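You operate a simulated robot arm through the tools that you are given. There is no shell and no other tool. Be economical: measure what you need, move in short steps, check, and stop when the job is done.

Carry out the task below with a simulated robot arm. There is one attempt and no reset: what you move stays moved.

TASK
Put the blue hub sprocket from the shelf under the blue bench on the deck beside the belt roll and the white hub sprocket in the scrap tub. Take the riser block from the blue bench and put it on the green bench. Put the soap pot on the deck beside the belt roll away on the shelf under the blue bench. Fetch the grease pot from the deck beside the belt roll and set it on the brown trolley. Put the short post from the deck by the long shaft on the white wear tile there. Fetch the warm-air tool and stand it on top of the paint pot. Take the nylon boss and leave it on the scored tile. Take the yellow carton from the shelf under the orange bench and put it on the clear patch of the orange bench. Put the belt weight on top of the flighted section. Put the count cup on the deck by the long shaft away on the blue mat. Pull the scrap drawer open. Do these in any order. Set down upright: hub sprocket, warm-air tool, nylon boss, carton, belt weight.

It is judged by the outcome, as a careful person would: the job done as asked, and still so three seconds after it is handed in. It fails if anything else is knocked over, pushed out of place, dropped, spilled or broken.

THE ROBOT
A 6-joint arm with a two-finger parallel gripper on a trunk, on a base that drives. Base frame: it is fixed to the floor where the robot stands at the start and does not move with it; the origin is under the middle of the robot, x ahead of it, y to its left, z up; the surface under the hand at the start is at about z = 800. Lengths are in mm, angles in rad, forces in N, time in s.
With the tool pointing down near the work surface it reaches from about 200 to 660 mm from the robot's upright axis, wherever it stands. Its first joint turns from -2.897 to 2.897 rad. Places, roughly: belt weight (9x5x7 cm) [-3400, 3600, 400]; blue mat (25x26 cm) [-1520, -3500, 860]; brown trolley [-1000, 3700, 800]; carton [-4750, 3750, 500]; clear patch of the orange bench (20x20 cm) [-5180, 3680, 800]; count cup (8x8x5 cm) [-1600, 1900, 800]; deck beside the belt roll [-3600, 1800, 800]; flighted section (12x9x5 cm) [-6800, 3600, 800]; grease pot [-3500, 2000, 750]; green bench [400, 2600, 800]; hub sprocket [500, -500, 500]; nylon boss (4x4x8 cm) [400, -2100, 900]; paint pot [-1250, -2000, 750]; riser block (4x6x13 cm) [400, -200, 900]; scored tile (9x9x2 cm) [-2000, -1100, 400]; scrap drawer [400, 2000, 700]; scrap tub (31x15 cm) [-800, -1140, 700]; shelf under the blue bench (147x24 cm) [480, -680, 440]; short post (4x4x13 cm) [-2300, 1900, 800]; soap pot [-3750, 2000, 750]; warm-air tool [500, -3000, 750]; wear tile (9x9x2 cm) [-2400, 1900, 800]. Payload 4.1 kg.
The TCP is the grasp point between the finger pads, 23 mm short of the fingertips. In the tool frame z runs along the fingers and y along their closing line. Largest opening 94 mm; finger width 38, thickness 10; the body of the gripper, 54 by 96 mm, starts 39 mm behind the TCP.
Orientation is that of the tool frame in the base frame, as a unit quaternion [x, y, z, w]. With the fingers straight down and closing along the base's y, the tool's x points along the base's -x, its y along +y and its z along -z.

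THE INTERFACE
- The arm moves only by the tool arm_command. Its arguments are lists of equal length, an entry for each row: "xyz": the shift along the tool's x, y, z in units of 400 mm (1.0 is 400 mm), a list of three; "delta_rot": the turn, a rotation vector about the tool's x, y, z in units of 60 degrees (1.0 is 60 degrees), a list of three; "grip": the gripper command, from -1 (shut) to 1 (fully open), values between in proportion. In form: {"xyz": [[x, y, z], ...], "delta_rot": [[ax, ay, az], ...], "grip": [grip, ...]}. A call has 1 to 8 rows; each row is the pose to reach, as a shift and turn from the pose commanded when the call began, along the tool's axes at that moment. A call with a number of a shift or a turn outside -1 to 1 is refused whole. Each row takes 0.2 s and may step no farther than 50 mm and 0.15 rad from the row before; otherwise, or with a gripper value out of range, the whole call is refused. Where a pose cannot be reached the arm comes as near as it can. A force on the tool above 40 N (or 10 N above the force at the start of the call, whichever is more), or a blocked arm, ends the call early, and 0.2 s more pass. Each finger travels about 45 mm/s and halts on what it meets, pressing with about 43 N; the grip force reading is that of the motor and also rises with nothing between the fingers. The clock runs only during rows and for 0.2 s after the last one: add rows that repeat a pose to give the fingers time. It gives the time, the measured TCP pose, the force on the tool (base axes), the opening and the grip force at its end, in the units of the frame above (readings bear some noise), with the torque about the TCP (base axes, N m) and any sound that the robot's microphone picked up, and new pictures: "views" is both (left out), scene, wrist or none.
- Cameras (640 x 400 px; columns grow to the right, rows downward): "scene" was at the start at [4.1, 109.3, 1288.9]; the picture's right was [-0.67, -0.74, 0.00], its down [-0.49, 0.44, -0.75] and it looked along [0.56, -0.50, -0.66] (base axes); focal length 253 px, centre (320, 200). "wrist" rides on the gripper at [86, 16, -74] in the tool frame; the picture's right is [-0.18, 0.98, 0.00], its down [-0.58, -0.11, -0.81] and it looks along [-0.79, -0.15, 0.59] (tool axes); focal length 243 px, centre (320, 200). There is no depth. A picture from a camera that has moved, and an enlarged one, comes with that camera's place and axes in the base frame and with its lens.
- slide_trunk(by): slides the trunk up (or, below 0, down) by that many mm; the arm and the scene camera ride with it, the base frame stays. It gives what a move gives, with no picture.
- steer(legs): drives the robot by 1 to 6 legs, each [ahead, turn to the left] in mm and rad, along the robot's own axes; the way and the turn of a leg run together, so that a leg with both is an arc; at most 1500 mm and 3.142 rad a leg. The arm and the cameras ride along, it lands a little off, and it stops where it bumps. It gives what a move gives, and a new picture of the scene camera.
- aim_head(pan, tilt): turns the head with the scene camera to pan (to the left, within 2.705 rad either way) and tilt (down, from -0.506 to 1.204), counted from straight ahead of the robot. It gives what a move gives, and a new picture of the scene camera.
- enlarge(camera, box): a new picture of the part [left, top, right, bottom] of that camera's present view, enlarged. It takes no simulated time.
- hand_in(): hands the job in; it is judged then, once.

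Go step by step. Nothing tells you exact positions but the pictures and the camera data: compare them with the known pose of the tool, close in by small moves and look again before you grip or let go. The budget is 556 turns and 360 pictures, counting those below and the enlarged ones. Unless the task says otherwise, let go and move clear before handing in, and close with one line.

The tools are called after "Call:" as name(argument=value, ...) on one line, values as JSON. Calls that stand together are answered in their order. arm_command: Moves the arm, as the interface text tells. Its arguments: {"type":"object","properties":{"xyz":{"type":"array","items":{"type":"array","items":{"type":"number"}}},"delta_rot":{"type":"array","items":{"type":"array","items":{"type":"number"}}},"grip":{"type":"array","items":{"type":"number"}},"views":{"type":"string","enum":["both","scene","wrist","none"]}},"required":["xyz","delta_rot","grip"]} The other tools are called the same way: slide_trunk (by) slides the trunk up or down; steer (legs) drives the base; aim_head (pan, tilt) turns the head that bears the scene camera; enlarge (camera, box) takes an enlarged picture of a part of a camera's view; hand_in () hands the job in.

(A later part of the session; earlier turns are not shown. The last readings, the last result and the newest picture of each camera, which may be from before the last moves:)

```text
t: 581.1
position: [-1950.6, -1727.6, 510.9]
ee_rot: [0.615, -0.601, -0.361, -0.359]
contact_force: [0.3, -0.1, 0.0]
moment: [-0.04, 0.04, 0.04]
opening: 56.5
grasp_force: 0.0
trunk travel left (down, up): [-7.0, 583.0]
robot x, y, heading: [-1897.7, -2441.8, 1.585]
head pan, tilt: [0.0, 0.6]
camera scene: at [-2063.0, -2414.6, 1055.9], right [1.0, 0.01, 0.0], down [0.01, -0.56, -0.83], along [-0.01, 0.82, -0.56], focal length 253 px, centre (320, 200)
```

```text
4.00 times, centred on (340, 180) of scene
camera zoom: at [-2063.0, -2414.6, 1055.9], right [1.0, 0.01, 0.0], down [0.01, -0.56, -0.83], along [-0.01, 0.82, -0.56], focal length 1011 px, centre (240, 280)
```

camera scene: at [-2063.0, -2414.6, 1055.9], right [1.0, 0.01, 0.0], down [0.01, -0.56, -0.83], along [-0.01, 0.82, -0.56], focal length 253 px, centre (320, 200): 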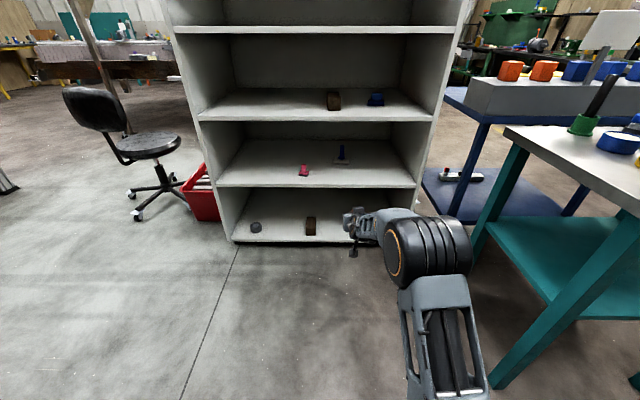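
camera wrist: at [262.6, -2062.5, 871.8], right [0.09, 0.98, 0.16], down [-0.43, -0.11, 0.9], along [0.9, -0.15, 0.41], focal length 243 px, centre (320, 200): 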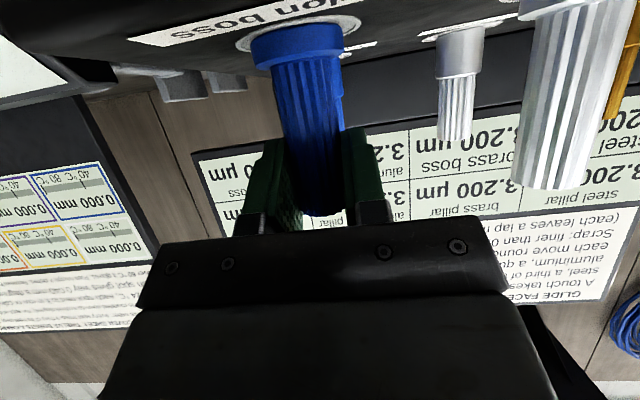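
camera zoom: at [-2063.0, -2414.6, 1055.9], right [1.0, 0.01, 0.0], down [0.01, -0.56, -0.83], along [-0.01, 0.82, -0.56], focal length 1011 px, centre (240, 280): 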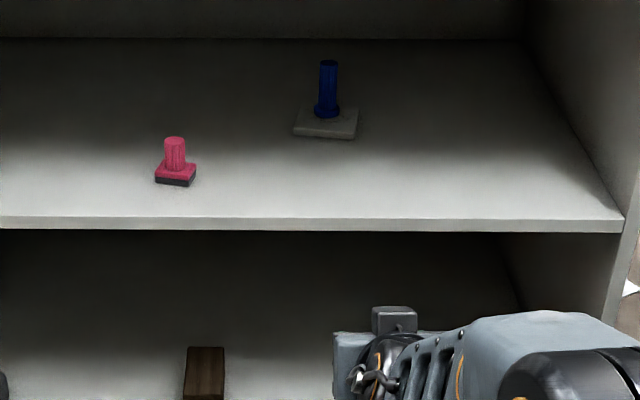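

Boss stands on the scored tile. Next: the sprockets under the blue bench. I'll retract, raise, and drive there.

Call:
arm_command(xyz=[[0.044, 0, -0.09], [0.088, 0, -0.18], [0.132, 0, -0.27], [0.176, 0, -0.36]], delta_rot=[[0, 0, 0], [0, 0, 0], [0, 0, 0], [0, 0, 0]], grip=[1, 1, 1, 1], views="none")

Call:
slide_trunk(by=350)

Call:
steer(legs=[[-280, 0], [0, -1.585], [1500, 0], [50, 0], [0, 1.571]])

```text
t: 582.1
position: [-1952.0, -1888.4, 517.2]
ee_rot: [0.614, -0.603, -0.358, -0.362]
contact_force: [-0.3, -0.4, -0.8]
moment: [0.03, 0.02, -0.02]
opening: 93.9
grasp_force: 0.1
out of reach, approached as far as the arm can: row 4
trunk travel left (down, up): [-7.0, 583.0]
robot x, y, heading: [-1897.1, -2438.8, 1.584]
head pan, tilt: [0.0, 0.6]
```

```text
t: 585.5
position: [-1952.4, -1888.1, 867.2]
ee_rot: [0.614, -0.604, -0.357, -0.362]
contact_force: [-0.2, -0.2, -0.1]
moment: [0.0, 0.02, 0.04]
opening: 93.8
grasp_force: 0.1
trunk travel left (down, up): [-357.0, 233.0]
robot x, y, heading: [-1898.4, -2440.7, 1.588]
head pan, tilt: [0.0, 0.6]
```

```text
t: 602.5
position: [-397.5, -2151.1, 866.8]
ee_rot: [-0.604, 0.613, 0.352, 0.368]
contact_force: [-0.4, 0.3, 0.7]
moment: [-0.02, 0.0, 0.03]
opening: 94.0
grasp_force: 0.0
trunk travel left (down, up): [-357.0, 233.0]
robot x, y, heading: [-359.2, -2709.2, 1.551]
head pan, tilt: [0.0, 0.6]
camera scene: at [-525.8, -2675.6, 1405.9], right [1.0, -0.02, 0.0], down [-0.01, -0.56, -0.83], along [0.02, 0.82, -0.56], focal length 253 px, centre (320, 200)
```

scene: 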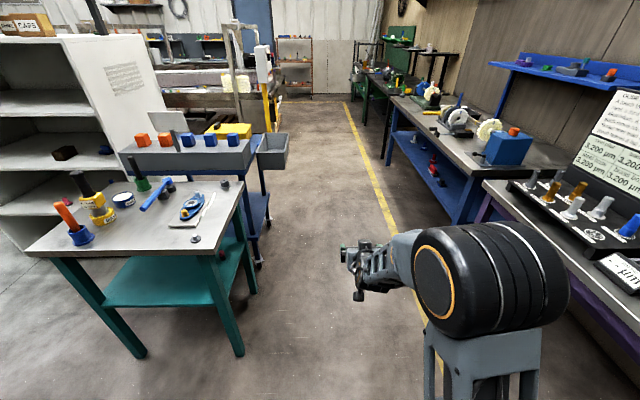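

Call:
steer(legs=[[1100, 0.01], [1000, 0], [0, -1.561]])

Call:
slide_trunk(by=-350)

Call:
aim_head(pan=0.0, tilt=0.5)

```text
t: 616.9
position: [192.7, -532.9, 868.0]
ee_rot: [-0.006, 0.861, -0.004, 0.509]
contact_force: [-0.1, 0.4, -0.4]
moment: [0.0, 0.01, -0.01]
opening: 94.1
grasp_force: 0.0
trunk travel left (down, up): [-357.0, 233.0]
robot x, y, heading: [-363.6, -586.0, 0.014]
head pan, tilt: [0.0, 0.6]
camera scene: at [-331.8, -418.7, 1405.9], right [0.01, -1.0, 0.0], down [-0.56, -0.01, -0.83], along [0.83, 0.01, -0.56], focal length 253 px, centre (320, 200)
```

scene: 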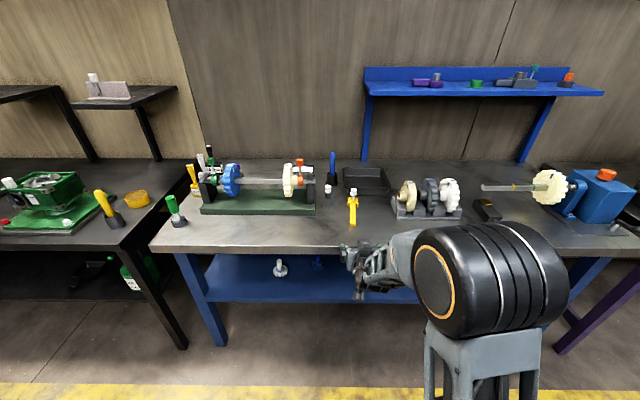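

```text
t: 620.3
position: [192.0, -531.9, 516.4]
ee_rot: [-0.006, 0.861, -0.004, 0.509]
contact_force: [0.4, -0.4, -0.6]
moment: [0.0, 0.01, 0.03]
opening: 93.6
grasp_force: 0.0
trunk travel left (down, up): [-7.0, 583.0]
robot x, y, heading: [-360.2, -586.0, 0.012]
head pan, tilt: [0.0, 0.6]
```

```text
t: 620.9
position: [193.0, -531.4, 517.3]
ee_rot: [-0.006, 0.861, -0.004, 0.509]
contact_force: [-0.3, -0.2, -0.1]
moment: [0.0, 0.03, 0.0]
opening: 94.0
grasp_force: 0.0
trunk travel left (down, up): [-7.0, 583.0]
robot x, y, heading: [-360.2, -582.2, 0.011]
head pan, tilt: [0.0, 0.499]
camera scene: at [-329.2, -418.7, 1065.0], right [0.01, -1.0, 0.0], down [-0.48, -0.01, -0.88], along [0.88, 0.01, -0.48], focal length 253 px, centre (320, 200)
```

scene: 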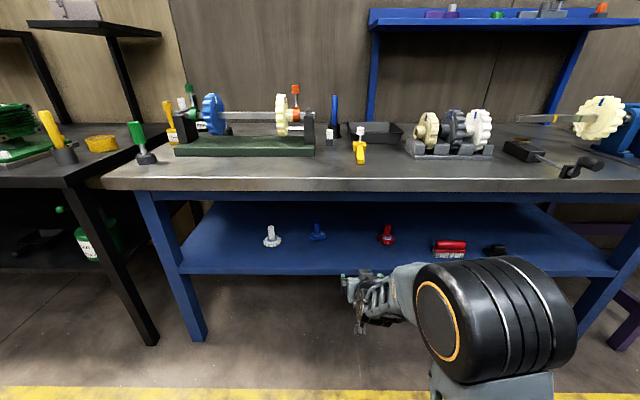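

Call:
enlarge(camera="scene", box=[240, 210, 420, 280])

Call:
enlarge(camera="scene", box=[400, 210, 580, 280])

```text
3.56 times, centred on (330, 245) of scene
camera zoom: at [-329.2, -418.7, 1065.0], right [0.01, -1.0, 0.0], down [-0.48, -0.01, -0.88], along [0.88, 0.01, -0.48], focal length 898 px, centre (284, 40)
```

zoom: 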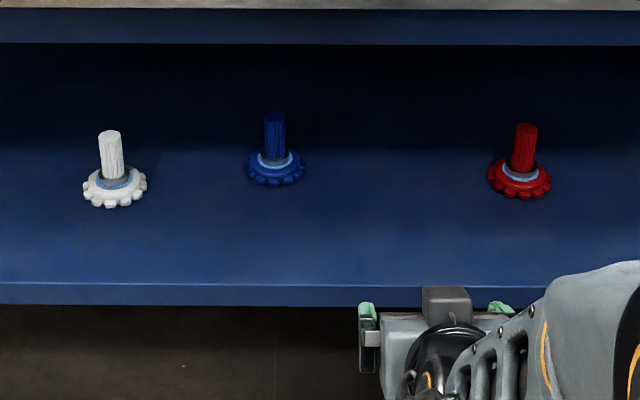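

```text
3.56 times, centred on (490, 245) of scene
camera zoom: at [-329.2, -418.7, 1065.0], right [0.01, -1.0, 0.0], down [-0.48, -0.01, -0.88], along [0.88, 0.01, -0.48], focal length 898 px, centre (-284, 40)
```

zoom: 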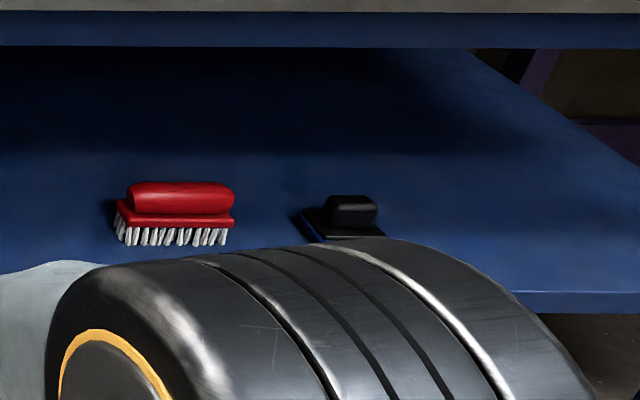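

Three hub sprockets lie flat with hubs up: white (460,-225), blue (498,-400), red. To keep the wrist camera clear of the shelf and tub, I'll try flipping the hand 180° so the camera is on top.

Call:
arm_command(xyz=[[0, 0, 0], [0, 0, 0], [0, 0, 0], [0, 0, 0], [0, 0, 0], [0, 0, 0], [0, 0, 0]], delta_rot=[[0, 0, -0.142], [0, 0, -0.284], [0, 0, -0.426], [0, 0, -0.568], [0, 0, -0.71], [0, 0, -0.852], [0, 0, -0.994]], grip=[0.2, 0.2, 0.2, 0.2, 0.2, 0.2, 0.2], views="none")

Call:
arm_command(xyz=[[0, 0, 0], [0, 0, 0], [0, 0, 0], [0, 0, 0], [0, 0, 0], [0, 0, 0], [0, 0, 0]], delta_rot=[[0, 0, -0.142], [0, 0, -0.284], [0, 0, -0.426], [0, 0, -0.568], [0, 0, -0.71], [0, 0, -0.852], [0, 0, -0.994]], grip=[0.2, 0.2, 0.2, 0.2, 0.2, 0.2, 0.2], views="none")

Call:
arm_command(xyz=[[0, 0, 0], [0, 0, 0], [0, 0, 0], [0, 0, 0], [0, 0, 0], [0, 0, 0], [0, 0, 0]], delta_rot=[[0, 0, -0.142], [0, 0, -0.284], [0, 0, -0.426], [0, 0, -0.568], [0, 0, -0.71], [0, 0, -0.852], [0, 0, -0.994]], grip=[0.2, 0.2, 0.2, 0.2, 0.2, 0.2, 0.2], views="wrist")

```text
t: 622.5
position: [192.6, -532.5, 516.5]
ee_rot: [-0.435, 0.743, -0.258, 0.439]
contact_force: [0.0, -0.6, 0.1]
moment: [0.0, 0.01, 0.01]
opening: 56.4
grasp_force: 0.1
trunk travel left (down, up): [-7.0, 583.0]
robot x, y, heading: [-363.1, -580.6, 0.008]
head pan, tilt: [0.0, 0.499]
```

```text
t: 624.1
position: [192.9, -530.5, 516.6]
ee_rot: [0.747, -0.428, 0.442, -0.253]
contact_force: [0.4, 0.7, 0.2]
moment: [-0.04, 0.01, 0.0]
opening: 56.5
grasp_force: 0.1
trunk travel left (down, up): [-7.0, 583.0]
robot x, y, heading: [-360.1, -581.5, 0.005]
head pan, tilt: [0.0, 0.499]
```

```text
t: 625.7
position: [191.4, -533.5, 516.3]
ee_rot: [0.861, 0.001, 0.509, -0.001]
contact_force: [0.5, 0.0, -0.6]
moment: [0.01, 0.03, 0.01]
opening: 56.4
grasp_force: 0.1
trunk travel left (down, up): [-7.0, 583.0]
robot x, y, heading: [-357.0, -584.6, 0.01]
head pan, tilt: [0.0, 0.499]
camera wrist: at [169.6, -548.6, 627.9], right [-0.09, -0.98, -0.16], down [-0.99, 0.11, -0.12], along [0.14, 0.15, -0.98], focal length 243 px, centre (320, 200)
```

wrist: 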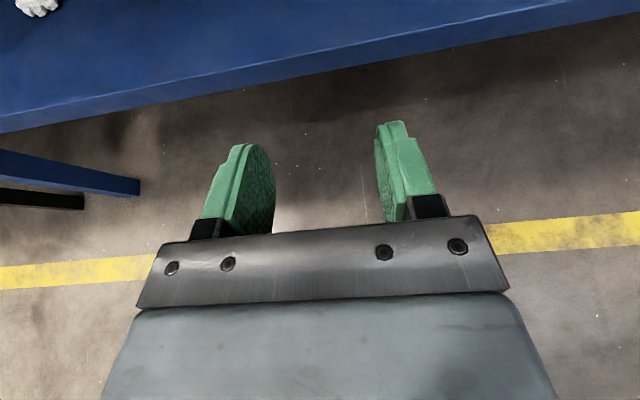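

The flip works: camera now on top. I'll shift over to the white sprocket.

Call:
steer(legs=[[0, 1.561], [310, 0], [0, -1.571]])

Call:
enlarge(camera="scene", box=[240, 200, 480, 320])

```text
t: 635.4
position: [208.0, -259.4, 517.3]
ee_rot: [0.86, -0.027, 0.509, 0.015]
contact_force: [-0.6, 0.0, 0.5]
moment: [0.01, 0.03, 0.04]
opening: 56.7
grasp_force: 0.1
trunk travel left (down, up): [-7.0, 583.0]
robot x, y, heading: [-344.4, -281.2, -0.054]
head pan, tilt: [0.0, 0.499]
camera scene: at [-306.4, -115.2, 1065.0], right [-0.05, -1.0, 0.0], down [-0.48, 0.02, -0.88], along [0.88, -0.04, -0.48], focal length 253 px, centre (320, 200)
```

scene: 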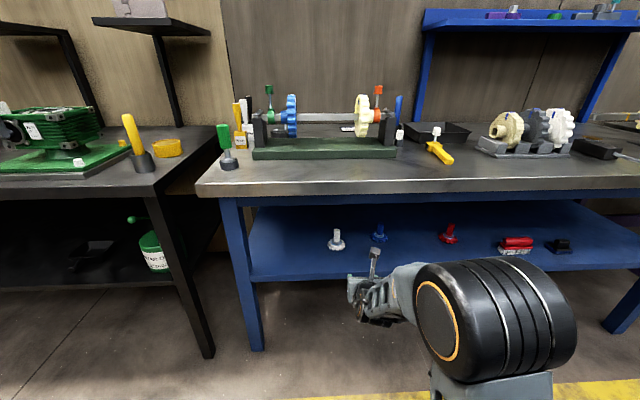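

```text
2.67 times, centred on (360, 260) of scene
camera zoom: at [-306.4, -115.2, 1065.0], right [-0.05, -1.0, 0.0], down [-0.48, 0.02, -0.88], along [0.88, -0.04, -0.48], focal length 674 px, centre (213, 40)
```

zoom: 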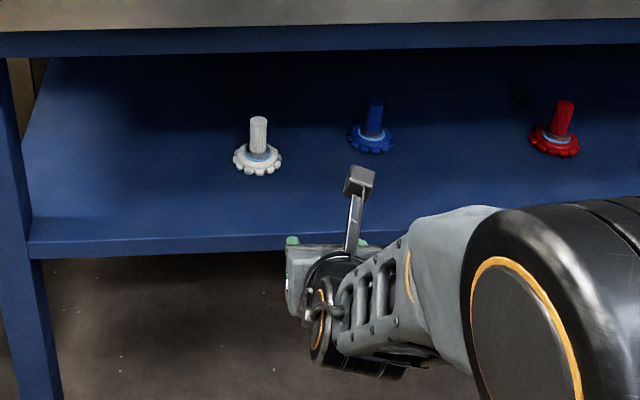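

Call:
steer(legs=[[0, 0.054]])

Call:
arm_command(xyz=[[0.034, -0.01, 0.088], [0.068, -0.02, 0.176], [0.102, -0.032, 0.264], [0.136, -0.032, 0.352]], delta_rot=[[0, 0, 0], [0, 0, 0], [0, 0, 0], [0, 0, 0]], grip=[0.2, 0.2, 0.2, 0.2], views="wrist")

```text
t: 636.2
position: [206.2, -229.6, 516.3]
ee_rot: [0.86, -0.005, 0.509, 0.002]
contact_force: [-0.2, -0.5, -0.2]
moment: [-0.03, 0.02, 0.02]
opening: 56.5
grasp_force: 0.0
trunk travel left (down, up): [-7.0, 583.0]
robot x, y, heading: [-345.8, -281.6, 0.006]
head pan, tilt: [0.0, 0.499]
camera scene: at [-315.3, -113.3, 1065.0], right [0.01, -1.0, 0.0], down [-0.48, 0.0, -0.88], along [0.88, 0.0, -0.48], focal length 253 px, centre (320, 200)
```

scene: 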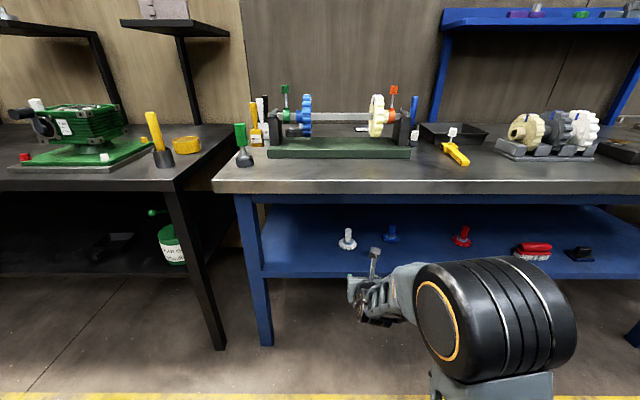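

```text
t: 637.2
position: [355.9, -220.5, 498.8]
ee_rot: [0.86, -0.005, 0.51, 0.001]
contact_force: [-0.4, -0.1, 1.1]
moment: [0.01, -0.01, -0.04]
opening: 56.6
grasp_force: 0.0
trunk travel left (down, up): [-7.0, 583.0]
robot x, y, heading: [-348.4, -281.0, 0.005]
head pan, tilt: [0.0, 0.499]
camera wrist: at [332.3, -235.8, 608.9], right [-0.1, -0.98, -0.16], down [-0.99, 0.12, -0.12], along [0.14, 0.15, -0.98], focal length 243 px, centre (320, 200)
```

wrist: 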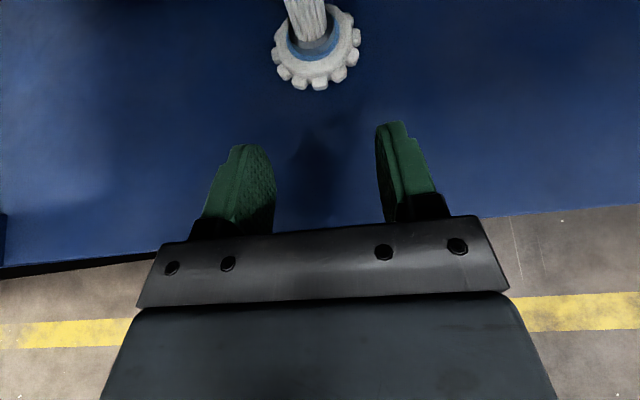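

Call:
steer(legs=[[110, 0]])

Call:
enlarge(camera="wrist", box=[0, 0, 640, 400])

```text
t: 638.4
position: [465.8, -218.7, 496.9]
ee_rot: [0.86, -0.003, 0.51, 0.001]
contact_force: [0.1, 0.1, 0.8]
moment: [0.02, -0.01, 0.02]
opening: 56.3
grasp_force: 0.0
trunk travel left (down, up): [-7.0, 583.0]
robot x, y, heading: [-237.3, -276.8, 0.005]
head pan, tilt: [0.0, 0.499]
camera scene: at [-203.6, -112.6, 1065.0], right [0.01, -1.0, 0.0], down [-0.48, 0.0, -0.88], along [0.88, 0.01, -0.48], focal length 253 px, centre (320, 200)
```

scene: 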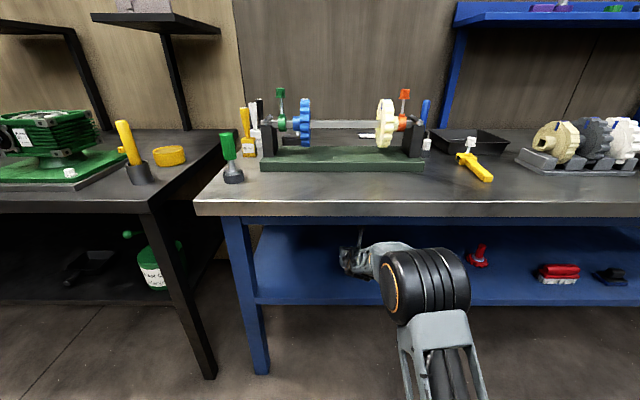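

```text
1.00 times, centred on (320, 200) of wrist (not enlarged: the box is as wide or as high as the picture)
camera zoom: at [443.7, -234.6, 609.0], right [-0.1, -0.98, -0.16], down [-0.99, 0.12, -0.12], along [0.14, 0.15, -0.98], focal length 243 px, centre (320, 200)
```

zoom: 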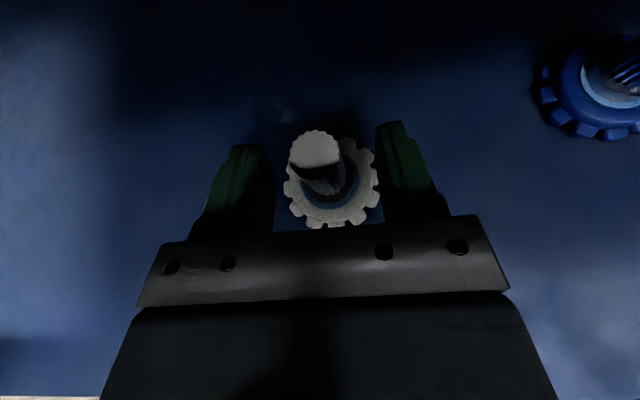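

Call:
arm_command(xyz=[[0.0096, 0, 0.0175], [0.0096, 0, 0.0175], [0.0096, 0, 0.0175], [0.0096, 0, 0.0175], [0.0096, 0, 0.0175]], delta_rot=[[0, 0, 0], [0, 0, 0], [0, 0, 0], [0, 0, 0], [0, 0, 0]], grip=[0.2, -1, -1, -1, -1], views="wrist")

```text
t: 639.6
position: [475.7, -218.5, 496.6]
ee_rot: [0.86, -0.004, 0.51, 0.001]
contact_force: [0.0, -0.9, 1.0]
moment: [-0.17, 0.0, -0.01]
opening: 24.3
grasp_force: 43.2
trunk travel left (down, up): [-7.0, 583.0]
robot x, y, heading: [-234.8, -276.8, 0.002]
head pan, tilt: [0.0, 0.499]
camera wrist: at [451.5, -235.0, 609.0], right [-0.1, -0.98, -0.16], down [-0.99, 0.12, -0.12], along [0.14, 0.15, -0.98], focal length 243 px, centre (320, 200)
```

wrist: 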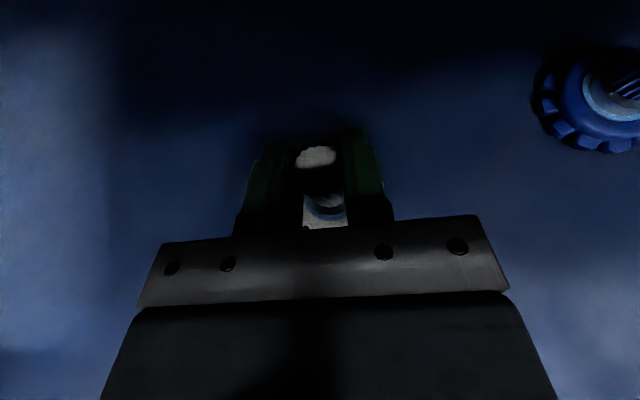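

Call:
slide_trunk(by=15)

Call:
steer(legs=[[-500, 0]])

Call:
slide_trunk(by=400)

Call:
aim_head(pan=-2.0, tilt=0.5)

```text
t: 640.2
position: [475.7, -218.3, 512.5]
ee_rot: [0.861, -0.003, 0.509, 0.0]
contact_force: [-0.1, -0.4, -2.2]
moment: [-0.01, 0.01, -0.02]
opening: 24.0
grasp_force: 43.2
trunk travel left (down, up): [-22.0, 568.0]
robot x, y, heading: [-236.9, -278.4, 0.006]
head pan, tilt: [0.0, 0.499]
```

```text
t: 643.1
position: [-16.0, -222.4, 513.1]
ee_rot: [0.86, -0.005, 0.51, 0.002]
contact_force: [0.3, -0.1, -2.2]
moment: [0.0, -0.04, 0.0]
opening: 24.0
grasp_force: 43.1
trunk travel left (down, up): [-22.0, 568.0]
robot x, y, heading: [-724.0, -281.7, 0.006]
head pan, tilt: [0.0, 0.499]
camera scene: at [-693.9, -115.2, 1080.0], right [0.0, -1.0, 0.0], down [-0.48, 0.0, -0.88], along [0.88, 0.0, -0.48], focal length 253 px, centre (320, 200)
```

scene: 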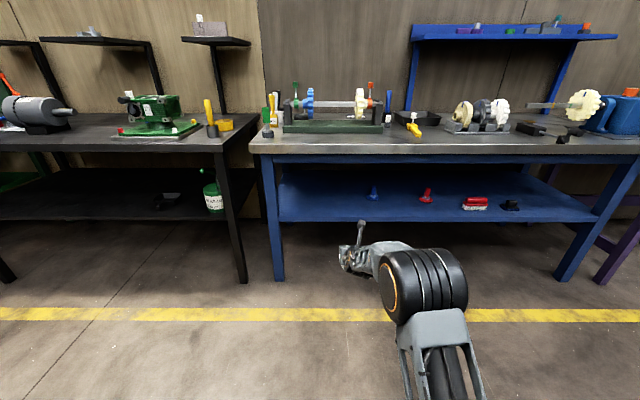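

```text
t: 646.9
position: [-15.3, -220.9, 912.2]
ee_rot: [0.861, -0.006, 0.509, 0.002]
contact_force: [0.9, -0.7, -1.9]
moment: [-0.03, 0.02, 0.02]
opening: 24.1
grasp_force: 42.9
trunk travel left (down, up): [-422.0, 168.0]
robot x, y, heading: [-724.6, -279.5, 0.011]
head pan, tilt: [0.0, 0.499]
```

```text
t: 648.9
position: [-16.0, -223.2, 912.7]
ee_rot: [0.861, -0.006, 0.508, 0.003]
contact_force: [0.4, -0.3, -1.3]
moment: [-0.02, 0.02, 0.03]
opening: 24.0
grasp_force: 43.3
trunk travel left (down, up): [-422.0, 168.0]
robot x, y, heading: [-725.2, -282.8, 0.006]
head pan, tilt: [-2.0, 0.499]
camera scene: at [-822.3, -198.4, 1480.0], right [-0.91, 0.41, 0.0], down [0.2, 0.44, -0.88], along [-0.36, -0.8, -0.48], focal length 253 px, centre (320, 200)
```

scene: 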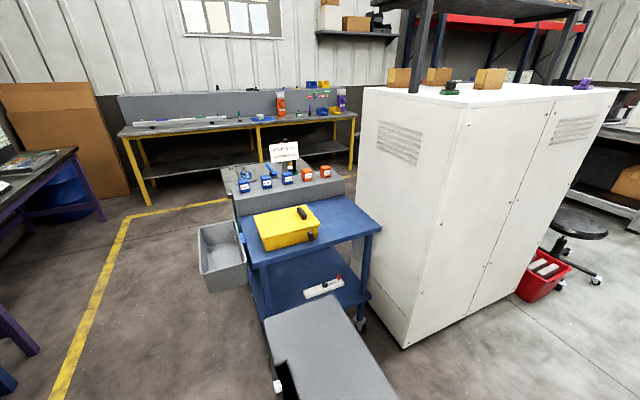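

Call:
enlarge(camera="scene", box=[180, 190, 340, 310])

```text
3.33 times, centred on (260, 250) of scene
camera zoom: at [-822.3, -198.4, 1480.0], right [-0.91, 0.41, 0.0], down [0.2, 0.44, -0.88], along [-0.36, -0.8, -0.48], focal length 842 px, centre (520, 33)
```

zoom: 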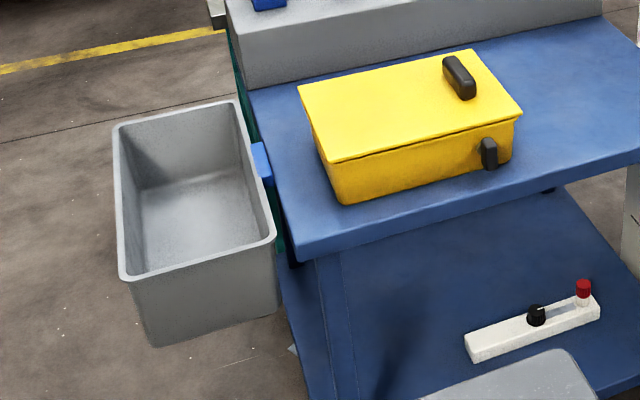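

Tub rim: x -867…-706, y -1293…-986, rim z≈805, floor ≈695. I'll come from the north along its long axis.

Call:
arm_command(xyz=[[-0.044, 0, -0.08], [-0.088, 0, -0.16], [-0.131, 0, -0.239]], delta_rot=[[0, 0, 0], [0, 0, 0], [0, 0, 0]], grip=[-1, -1, -1], views="none")

Call:
steer(legs=[[-120, 0], [0, -1.577]])

Call:
aim_head(pan=0.0, tilt=0.85)

Call:
enlarge(camera="wrist", box=[0, 0, 640, 400])

```text
t: 649.6
position: [-126.5, -222.3, 912.6]
ee_rot: [0.861, -0.005, 0.509, 0.001]
contact_force: [-0.1, 0.0, -1.8]
moment: [-0.03, 0.0, -0.02]
opening: 24.0
grasp_force: 42.6
trunk travel left (down, up): [-422.0, 168.0]
robot x, y, heading: [-726.4, -281.1, 0.006]
head pan, tilt: [-2.0, 0.499]
```

```text
t: 654.8
position: [-806.5, -883.5, 912.1]
ee_rot: [-0.595, 0.622, -0.353, -0.367]
contact_force: [-0.2, 0.2, -1.7]
moment: [0.01, 0.0, -0.01]
opening: 24.0
grasp_force: 43.5
trunk travel left (down, up): [-422.0, 168.0]
robot x, y, heading: [-845.7, -280.9, -1.6]
head pan, tilt: [-2.0, 0.499]
camera scene: at [-757.6, -187.1, 1480.0], right [0.44, 0.9, 0.0], down [0.43, -0.21, -0.88], along [-0.79, 0.39, -0.48], focal length 253 px, centre (320, 200)
```

scene: 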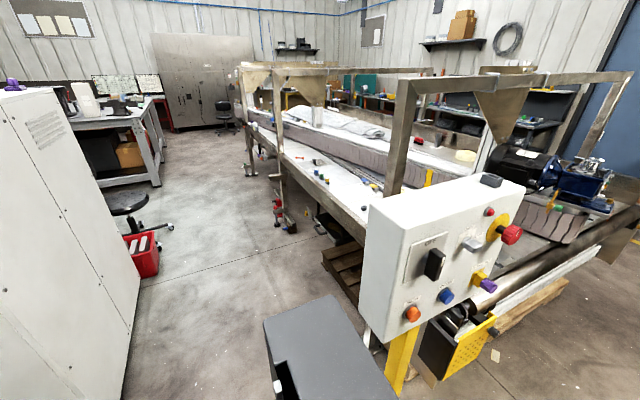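

```text
t: 656.7
position: [-806.2, -883.2, 911.7]
ee_rot: [-0.595, 0.622, -0.353, -0.367]
contact_force: [0.2, 0.0, -1.7]
moment: [-0.03, -0.01, 0.04]
opening: 23.7
grasp_force: 43.4
trunk travel left (down, up): [-422.0, 168.0]
robot x, y, heading: [-839.7, -280.9, -1.599]
head pan, tilt: [0.0, 0.85]
camera scene: at [-678.3, -305.5, 1450.0], right [-1.0, 0.03, 0.0], down [0.02, 0.75, -0.66], along [-0.02, -0.66, -0.75], focal length 253 px, centre (320, 200)
```

scene: 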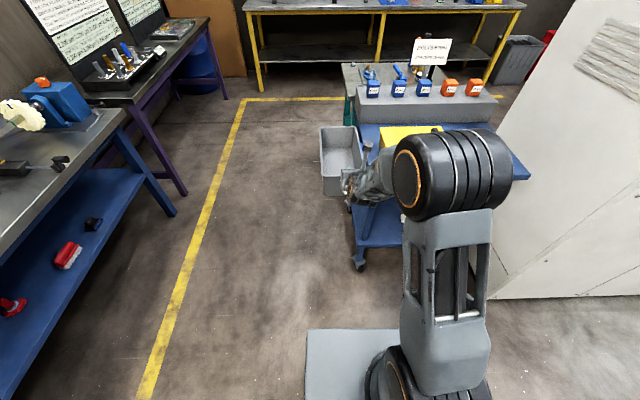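

```text
1.00 times, centred on (320, 200) of wrist (not enlarged: the box is as wide or as high as the picture)
camera zoom: at [-822.1, -858.8, 1022.9], right [-0.98, 0.13, -0.16], down [0.15, 0.98, -0.12], along [0.14, -0.14, -0.98], focal length 243 px, centre (320, 200)
```

zoom: 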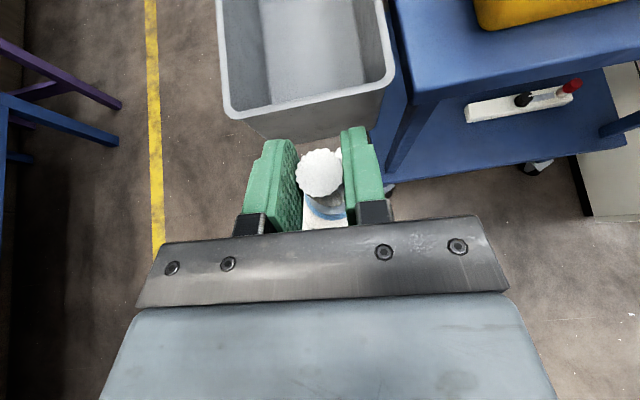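

Call:
steer(legs=[[0, 0.03], [335, 0]])

Call:
enlarge(camera="wrist", box=[0, 0, 640, 400])

```text
t: 659.3
position: [-783.8, -1220.8, 912.3]
ee_rot: [-0.606, 0.612, -0.359, -0.361]
contact_force: [0.7, -0.2, -1.9]
moment: [0.02, 0.03, -0.02]
opening: 23.5
grasp_force: 43.2
trunk travel left (down, up): [-422.0, 168.0]
robot x, y, heading: [-843.5, -620.8, -1.558]
head pan, tilt: [0.0, 0.85]
camera scene: at [-676.3, -639.5, 1450.0], right [-1.0, -0.01, 0.0], down [-0.01, 0.75, -0.66], along [0.0, -0.66, -0.75], focal length 253 px, centre (320, 200)
```

scene: 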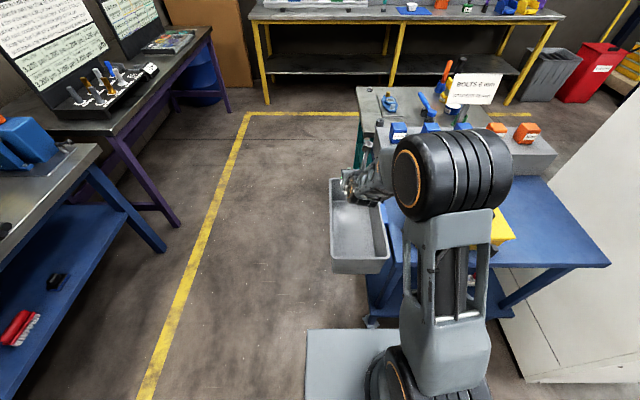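

```text
1.00 times, centred on (320, 200) of wrist (not enlarged: the box is as wide or as high as the picture)
camera zoom: at [-799.8, -1197.6, 1022.9], right [-0.98, 0.1, -0.16], down [0.12, 0.99, -0.12], along [0.15, -0.14, -0.98], focal length 243 px, centre (320, 200)
```

zoom: 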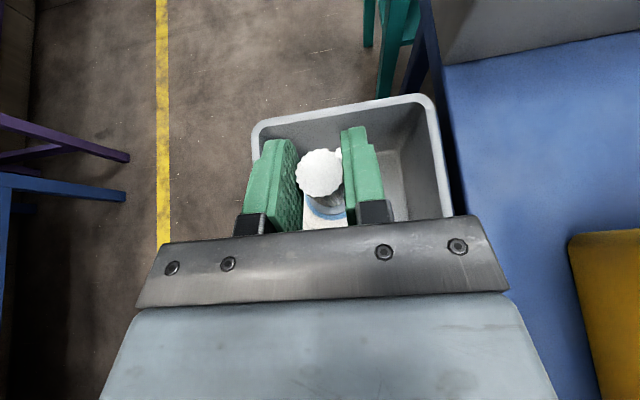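

Call:
arm_command(xyz=[[0, 0.02, 0], [0, 0.02, 0]], delta_rot=[[0, 0, 0], [0, 0, 0]], grip=[-1, -1], views="none")

Call:
slide_trunk(by=-130)

Call:
enlarge(camera="wrist", box=[0, 0, 640, 400])

Call:
enlarge(camera="scene", box=[300, 120, 540, 270])

```text
t: 659.9
position: [-789.9, -1221.2, 911.9]
ee_rot: [-0.606, 0.612, -0.358, -0.361]
contact_force: [0.2, 1.0, -1.8]
moment: [0.01, -0.05, 0.02]
opening: 23.7
grasp_force: 43.2
trunk travel left (down, up): [-422.0, 168.0]
robot x, y, heading: [-845.3, -616.6, -1.565]
head pan, tilt: [0.0, 0.85]
```

```text
t: 661.5
position: [-791.0, -1223.0, 782.4]
ee_rot: [-0.606, 0.612, -0.358, -0.36]
contact_force: [-0.1, 0.4, -1.4]
moment: [0.01, 0.02, 0.02]
opening: 23.2
grasp_force: 43.1
trunk travel left (down, up): [-292.0, 298.0]
robot x, y, heading: [-844.0, -623.2, -1.566]
head pan, tilt: [0.0, 0.85]
```

```text
1.00 times, centred on (320, 200) of wrist (not enlarged: the box is as wide or as high as the picture)
camera zoom: at [-807.2, -1198.1, 893.2], right [-0.98, 0.1, -0.16], down [0.12, 0.99, -0.12], along [0.15, -0.14, -0.98], focal length 243 px, centre (320, 200)
```

zoom: 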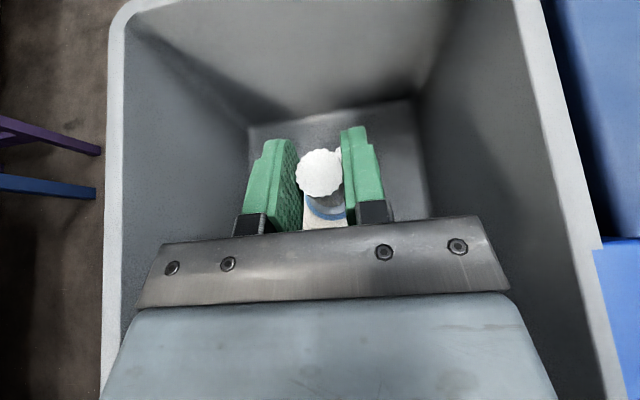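

```text
2.67 times, centred on (420, 195) of scene
camera zoom: at [-676.3, -639.5, 1320.1], right [-1.0, -0.01, 0.0], down [-0.01, 0.75, -0.66], along [0.0, -0.66, -0.75], focal length 674 px, centre (53, 213)
```

zoom: 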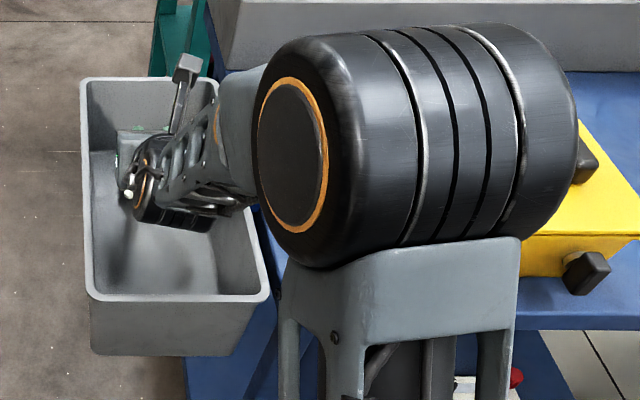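

Call:
slide_trunk(by=-15)

Call:
arm_command(xyz=[[-0.009, 0, 0.005], [-0.018, 0, 0.01], [-0.027, 0, 0.015], [-0.036, 0, 0.02], [-0.045, 0, 0.025]], delta_rot=[[0, 0, 0], [0, 0, 0], [0, 0, 0], [0, 0, 0], [0, 0, 0]], grip=[-1, -1, -1, -1, -1], views="none")

```text
t: 662.1
position: [-791.9, -1223.6, 768.2]
ee_rot: [-0.605, 0.611, -0.359, -0.362]
contact_force: [-0.1, -1.8, 8.9]
moment: [0.08, 0.15, -0.01]
opening: 23.6
grasp_force: 42.5
trunk travel left (down, up): [-277.0, 313.0]
robot x, y, heading: [-844.8, -620.6, -1.561]
head pan, tilt: [0.0, 0.85]
```

```text
t: 663.3
position: [-790.7, -1221.2, 749.7]
ee_rot: [-0.603, 0.613, -0.358, -0.364]
contact_force: [2.4, 1.6, 30.4]
moment: [-0.16, -0.26, -0.21]
opening: 23.5
grasp_force: 43.2
trunk travel left (down, up): [-277.0, 313.0]
robot x, y, heading: [-841.0, -621.8, -1.563]
head pan, tilt: [0.0, 0.85]
```

Call:
enlarge(camera="wrist", box=[0, 0, 640, 400])

Call:
enlarge(camera="scene", box=[300, 120, 460, 270])

```text
1.00 times, centred on (320, 200) of wrist (not enlarged: the box is as wide or as high as the picture)
camera zoom: at [-805.5, -1197.3, 861.1], right [-0.98, 0.1, -0.16], down [0.12, 0.98, -0.13], along [0.15, -0.14, -0.98], focal length 243 px, centre (320, 200)
```

zoom: 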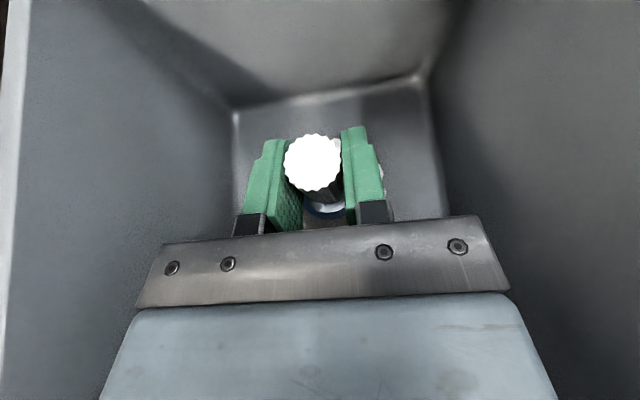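

```text
2.67 times, centred on (380, 195) of scene
camera zoom: at [-676.5, -636.7, 1305.2], right [-1.0, -0.01, 0.0], down [-0.01, 0.75, -0.66], along [0.0, -0.66, -0.75], focal length 674 px, centre (160, 213)
```

zoom: 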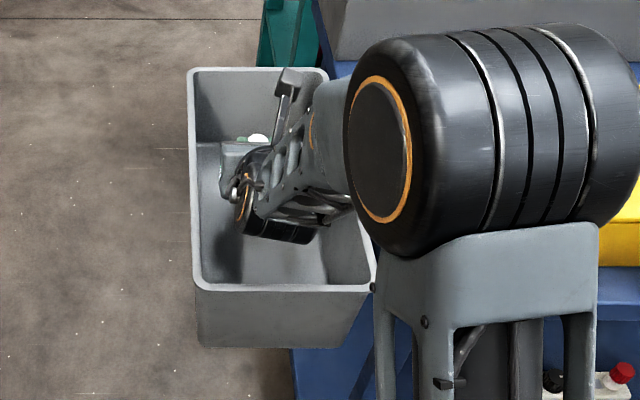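

Call:
arm_command(xyz=[[0.009, 0, -0.005], [0.009, 0, -0.005], [0.009, 0, -0.005]], delta_rot=[[0, 0, 0], [0, 0, 0], [0, 0, 0]], grip=[-0.3, 0.0, 0.2], views="wrist")

```text
t: 664.1
position: [-790.7, -1222.4, 750.1]
ee_rot: [-0.605, 0.614, -0.356, -0.362]
contact_force: [0.2, -0.9, 0.1]
moment: [-0.03, 0.02, 0.0]
opening: 56.7
grasp_force: 0.0
trunk travel left (down, up): [-277.0, 313.0]
robot x, y, heading: [-844.4, -621.5, -1.563]
head pan, tilt: [0.0, 0.85]
camera wrist: at [-805.9, -1198.4, 861.7], right [-0.98, 0.1, -0.16], down [0.12, 0.99, -0.12], along [0.15, -0.14, -0.98], focal length 243 px, centre (320, 200)
```

wrist: 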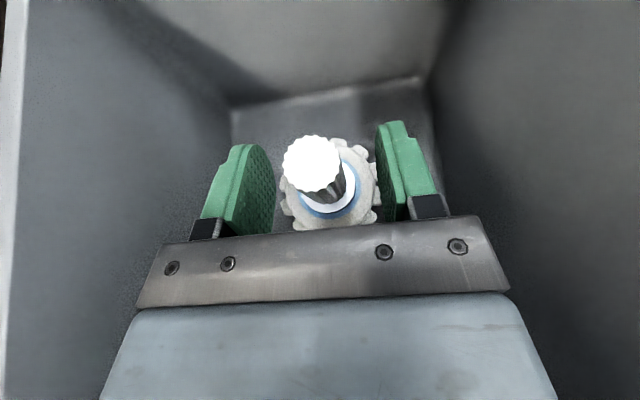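

Call:
slide_trunk(by=200)

Call:
enlarge(camera="wrist", box=[0, 0, 640, 400])

```text
t: 666.3
position: [-790.9, -1222.3, 952.2]
ee_rot: [-0.605, 0.613, -0.356, -0.363]
contact_force: [0.6, -0.3, -0.9]
moment: [-0.03, 0.0, -0.03]
opening: 56.4
grasp_force: 0.0
trunk travel left (down, up): [-477.0, 113.0]
robot x, y, heading: [-842.4, -621.6, -1.565]
head pan, tilt: [0.0, 0.85]
```

```text
1.00 times, centred on (320, 200) of wrist (not enlarged: the box is as wide or as high as the picture)
camera zoom: at [-805.8, -1198.5, 1062.1], right [-0.98, 0.1, -0.16], down [0.12, 0.99, -0.12], along [0.15, -0.14, -0.98], focal length 243 px, centre (320, 200)
```

zoom: 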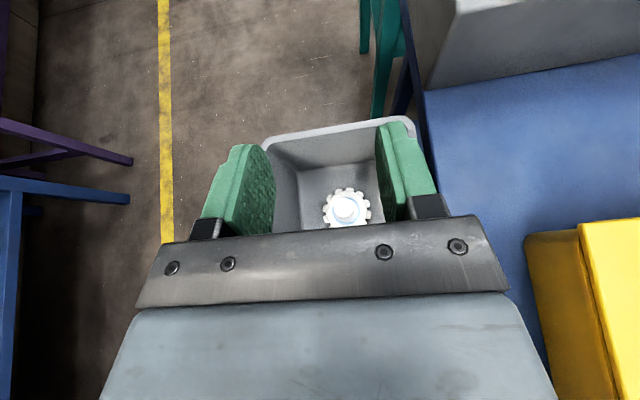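

White sprocket is in the tub. Now the blue one.

Call:
steer(legs=[[-172, 0], [0, 1.568], [470, 0]])

Call:
slide_trunk(by=-300)

Call:
slide_trunk(by=-155)

Call:
arm_command(xyz=[[0.044, 0, 0.08], [0.088, 0, 0.16], [0.131, 0, 0.239]], delta_rot=[[0, 0, 0], [0, 0, 0], [0, 0, 0]], grip=[0.2, 0.2, 0.2], views="wrist")

```text
t: 674.0
position: [217.2, -372.6, 950.9]
ee_rot: [0.861, 0.003, 0.508, -0.001]
contact_force: [0.0, -0.3, -0.4]
moment: [0.02, 0.01, -0.05]
opening: 56.8
grasp_force: 0.1
trunk travel left (down, up): [-477.0, 113.0]
robot x, y, heading: [-384.2, -438.6, 0.024]
head pan, tilt: [0.0, 0.85]
camera scene: at [-367.5, -272.5, 1505.0], right [0.03, -1.0, 0.0], down [-0.75, -0.02, -0.66], along [0.66, 0.02, -0.75], focal length 253 px, centre (320, 200)
```

scene: 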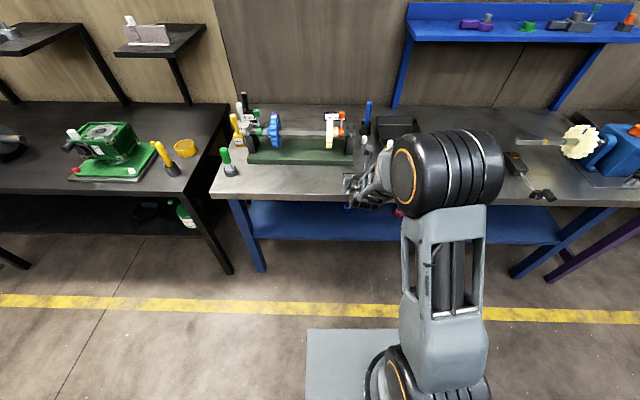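

```text
t: 677.0
position: [216.6, -372.3, 650.5]
ee_rot: [0.861, 0.003, 0.509, -0.001]
contact_force: [-0.2, 0.2, -0.6]
moment: [-0.01, -0.01, -0.04]
opening: 56.4
grasp_force: 0.1
trunk travel left (down, up): [-177.0, 413.0]
robot x, y, heading: [-388.0, -436.7, 0.029]
head pan, tilt: [0.0, 0.85]
```

```text
t: 678.8
position: [215.9, -371.6, 495.9]
ee_rot: [0.861, 0.003, 0.508, -0.001]
contact_force: [0.1, 0.0, 0.6]
moment: [-0.01, 0.03, 0.0]
opening: 56.5
grasp_force: 0.0
trunk travel left (down, up): [-22.0, 568.0]
robot x, y, heading: [-383.4, -441.3, 0.026]
head pan, tilt: [0.0, 0.85]
```

```text
t: 679.6
position: [325.2, -372.5, 494.0]
ee_rot: [0.861, 0.003, 0.509, -0.001]
contact_force: [-0.5, -0.1, -0.5]
moment: [0.0, 0.04, -0.02]
opening: 56.4
grasp_force: 0.0
trunk travel left (down, up): [-22.0, 568.0]
robot x, y, heading: [-384.2, -440.8, 0.025]
head pan, tilt: [0.0, 0.85]
camera wrist: at [302.9, -389.2, 605.8], right [-0.08, -0.98, -0.16], down [-0.99, 0.1, -0.12], along [0.13, 0.15, -0.98], focal length 243 px, centre (320, 200)
```

wrist: 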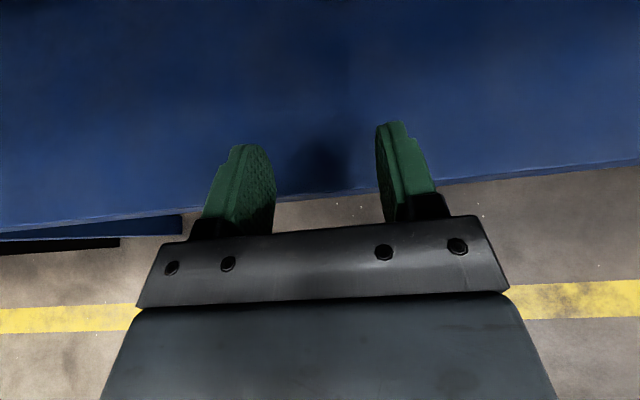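

Call:
arm_command(xyz=[[0, 0.035, 0], [0, 0.068, 0]], delta_rot=[[0, 0, 0], [0, 0, 0]], grip=[0.2, 0.2], views="none")

Call:
steer(legs=[[110, 0]])

Call:
enlarge(camera="wrist", box=[0, 0, 640, 400])

```text
t: 680.2
position: [327.3, -395.2, 496.0]
ee_rot: [0.862, 0.0, 0.506, 0.003]
contact_force: [0.1, -0.1, 0.1]
moment: [0.02, 0.01, -0.01]
opening: 56.3
grasp_force: 0.1
out of reach, approached as far as the arm can: row 2
trunk travel left (down, up): [-22.0, 568.0]
robot x, y, heading: [-381.5, -441.3, 0.029]
head pan, tilt: [0.0, 0.85]
```

```text
t: 681.4
position: [438.8, -391.2, 495.5]
ee_rot: [0.862, -0.001, 0.507, 0.004]
contact_force: [0.8, -0.1, -0.7]
moment: [0.01, 0.01, 0.03]
opening: 56.5
grasp_force: 0.0
trunk travel left (down, up): [-22.0, 568.0]
robot x, y, heading: [-269.8, -434.6, 0.023]
head pan, tilt: [0.0, 0.85]
camera scene: at [-254.6, -269.5, 1050.0], right [0.03, -1.0, 0.0], down [-0.75, -0.02, -0.66], along [0.66, 0.02, -0.75], focal length 253 px, centre (320, 200)
```

scene: 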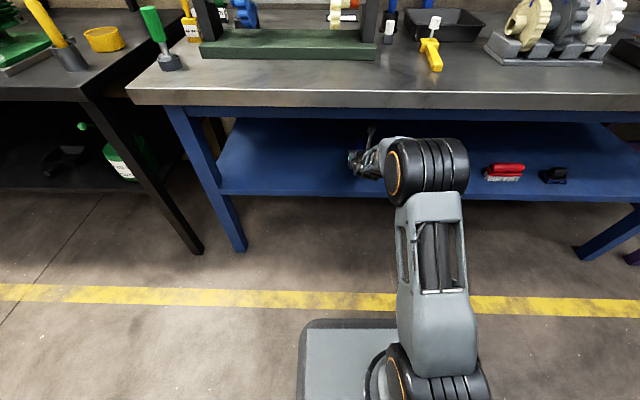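

```text
1.00 times, centred on (320, 200) of wrist (not enlarged: the box is as wide or as high as the picture)
camera zoom: at [416.9, -406.4, 607.0], right [-0.09, -0.98, -0.16], down [-0.99, 0.11, -0.12], along [0.13, 0.14, -0.98], focal length 243 px, centre (320, 200)
```

zoom: 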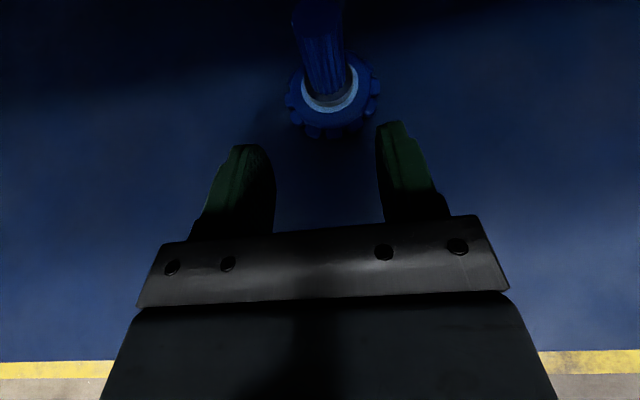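

Call:
arm_command(xyz=[[0, 0.012, 0], [0, 0.024, 0]], delta_rot=[[0, 0, 0], [0, 0, 0]], grip=[0.2, 0.2], views="none")

Call:
steer(legs=[[68, 0]])

Call:
enlarge(camera="wrist", box=[0, 0, 640, 400])

```text
t: 682.0
position: [439.6, -400.2, 495.5]
ee_rot: [0.862, -0.003, 0.506, 0.008]
contact_force: [-0.8, 0.1, 0.7]
moment: [0.0, 0.0, 0.02]
opening: 56.4
grasp_force: 0.1
trunk travel left (down, up): [-22.0, 568.0]
robot x, y, heading: [-266.3, -436.8, 0.026]
head pan, tilt: [0.0, 0.85]
```

```text
t: 683.0
position: [510.0, -397.0, 496.1]
ee_rot: [0.863, -0.002, 0.505, 0.007]
contact_force: [-0.5, 0.4, -0.6]
moment: [0.0, 0.01, 0.02]
opening: 56.5
grasp_force: 0.1
trunk travel left (down, up): [-22.0, 568.0]
robot x, y, heading: [-199.6, -436.5, 0.026]
head pan, tilt: [0.0, 0.85]
camera scene: at [-185.2, -267.6, 1050.0], right [0.03, -1.0, 0.0], down [-0.75, -0.02, -0.66], along [0.66, 0.02, -0.75], focal length 253 px, centre (320, 200)
```

scene: 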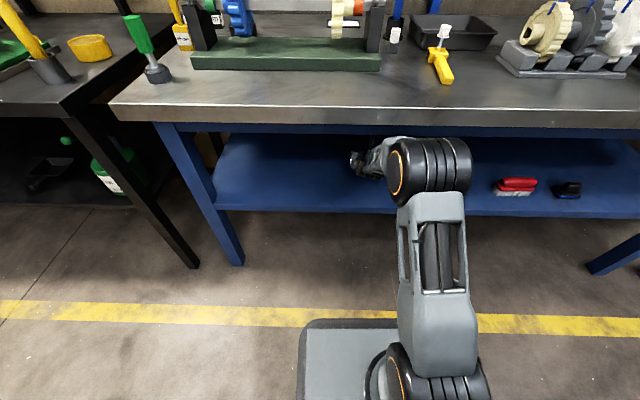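

```text
1.00 times, centred on (320, 200) of wrist (not enlarged: the box is as wide or as high as the picture)
camera zoom: at [486.7, -411.5, 608.1], right [-0.1, -0.98, -0.15], down [-0.99, 0.12, -0.11], along [0.13, 0.14, -0.98], focal length 243 px, centre (320, 200)
```

zoom: 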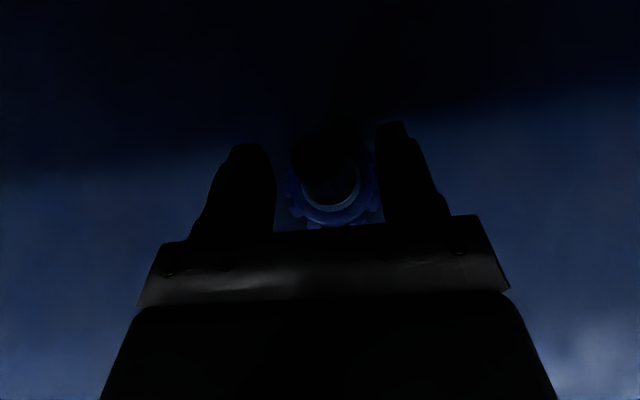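

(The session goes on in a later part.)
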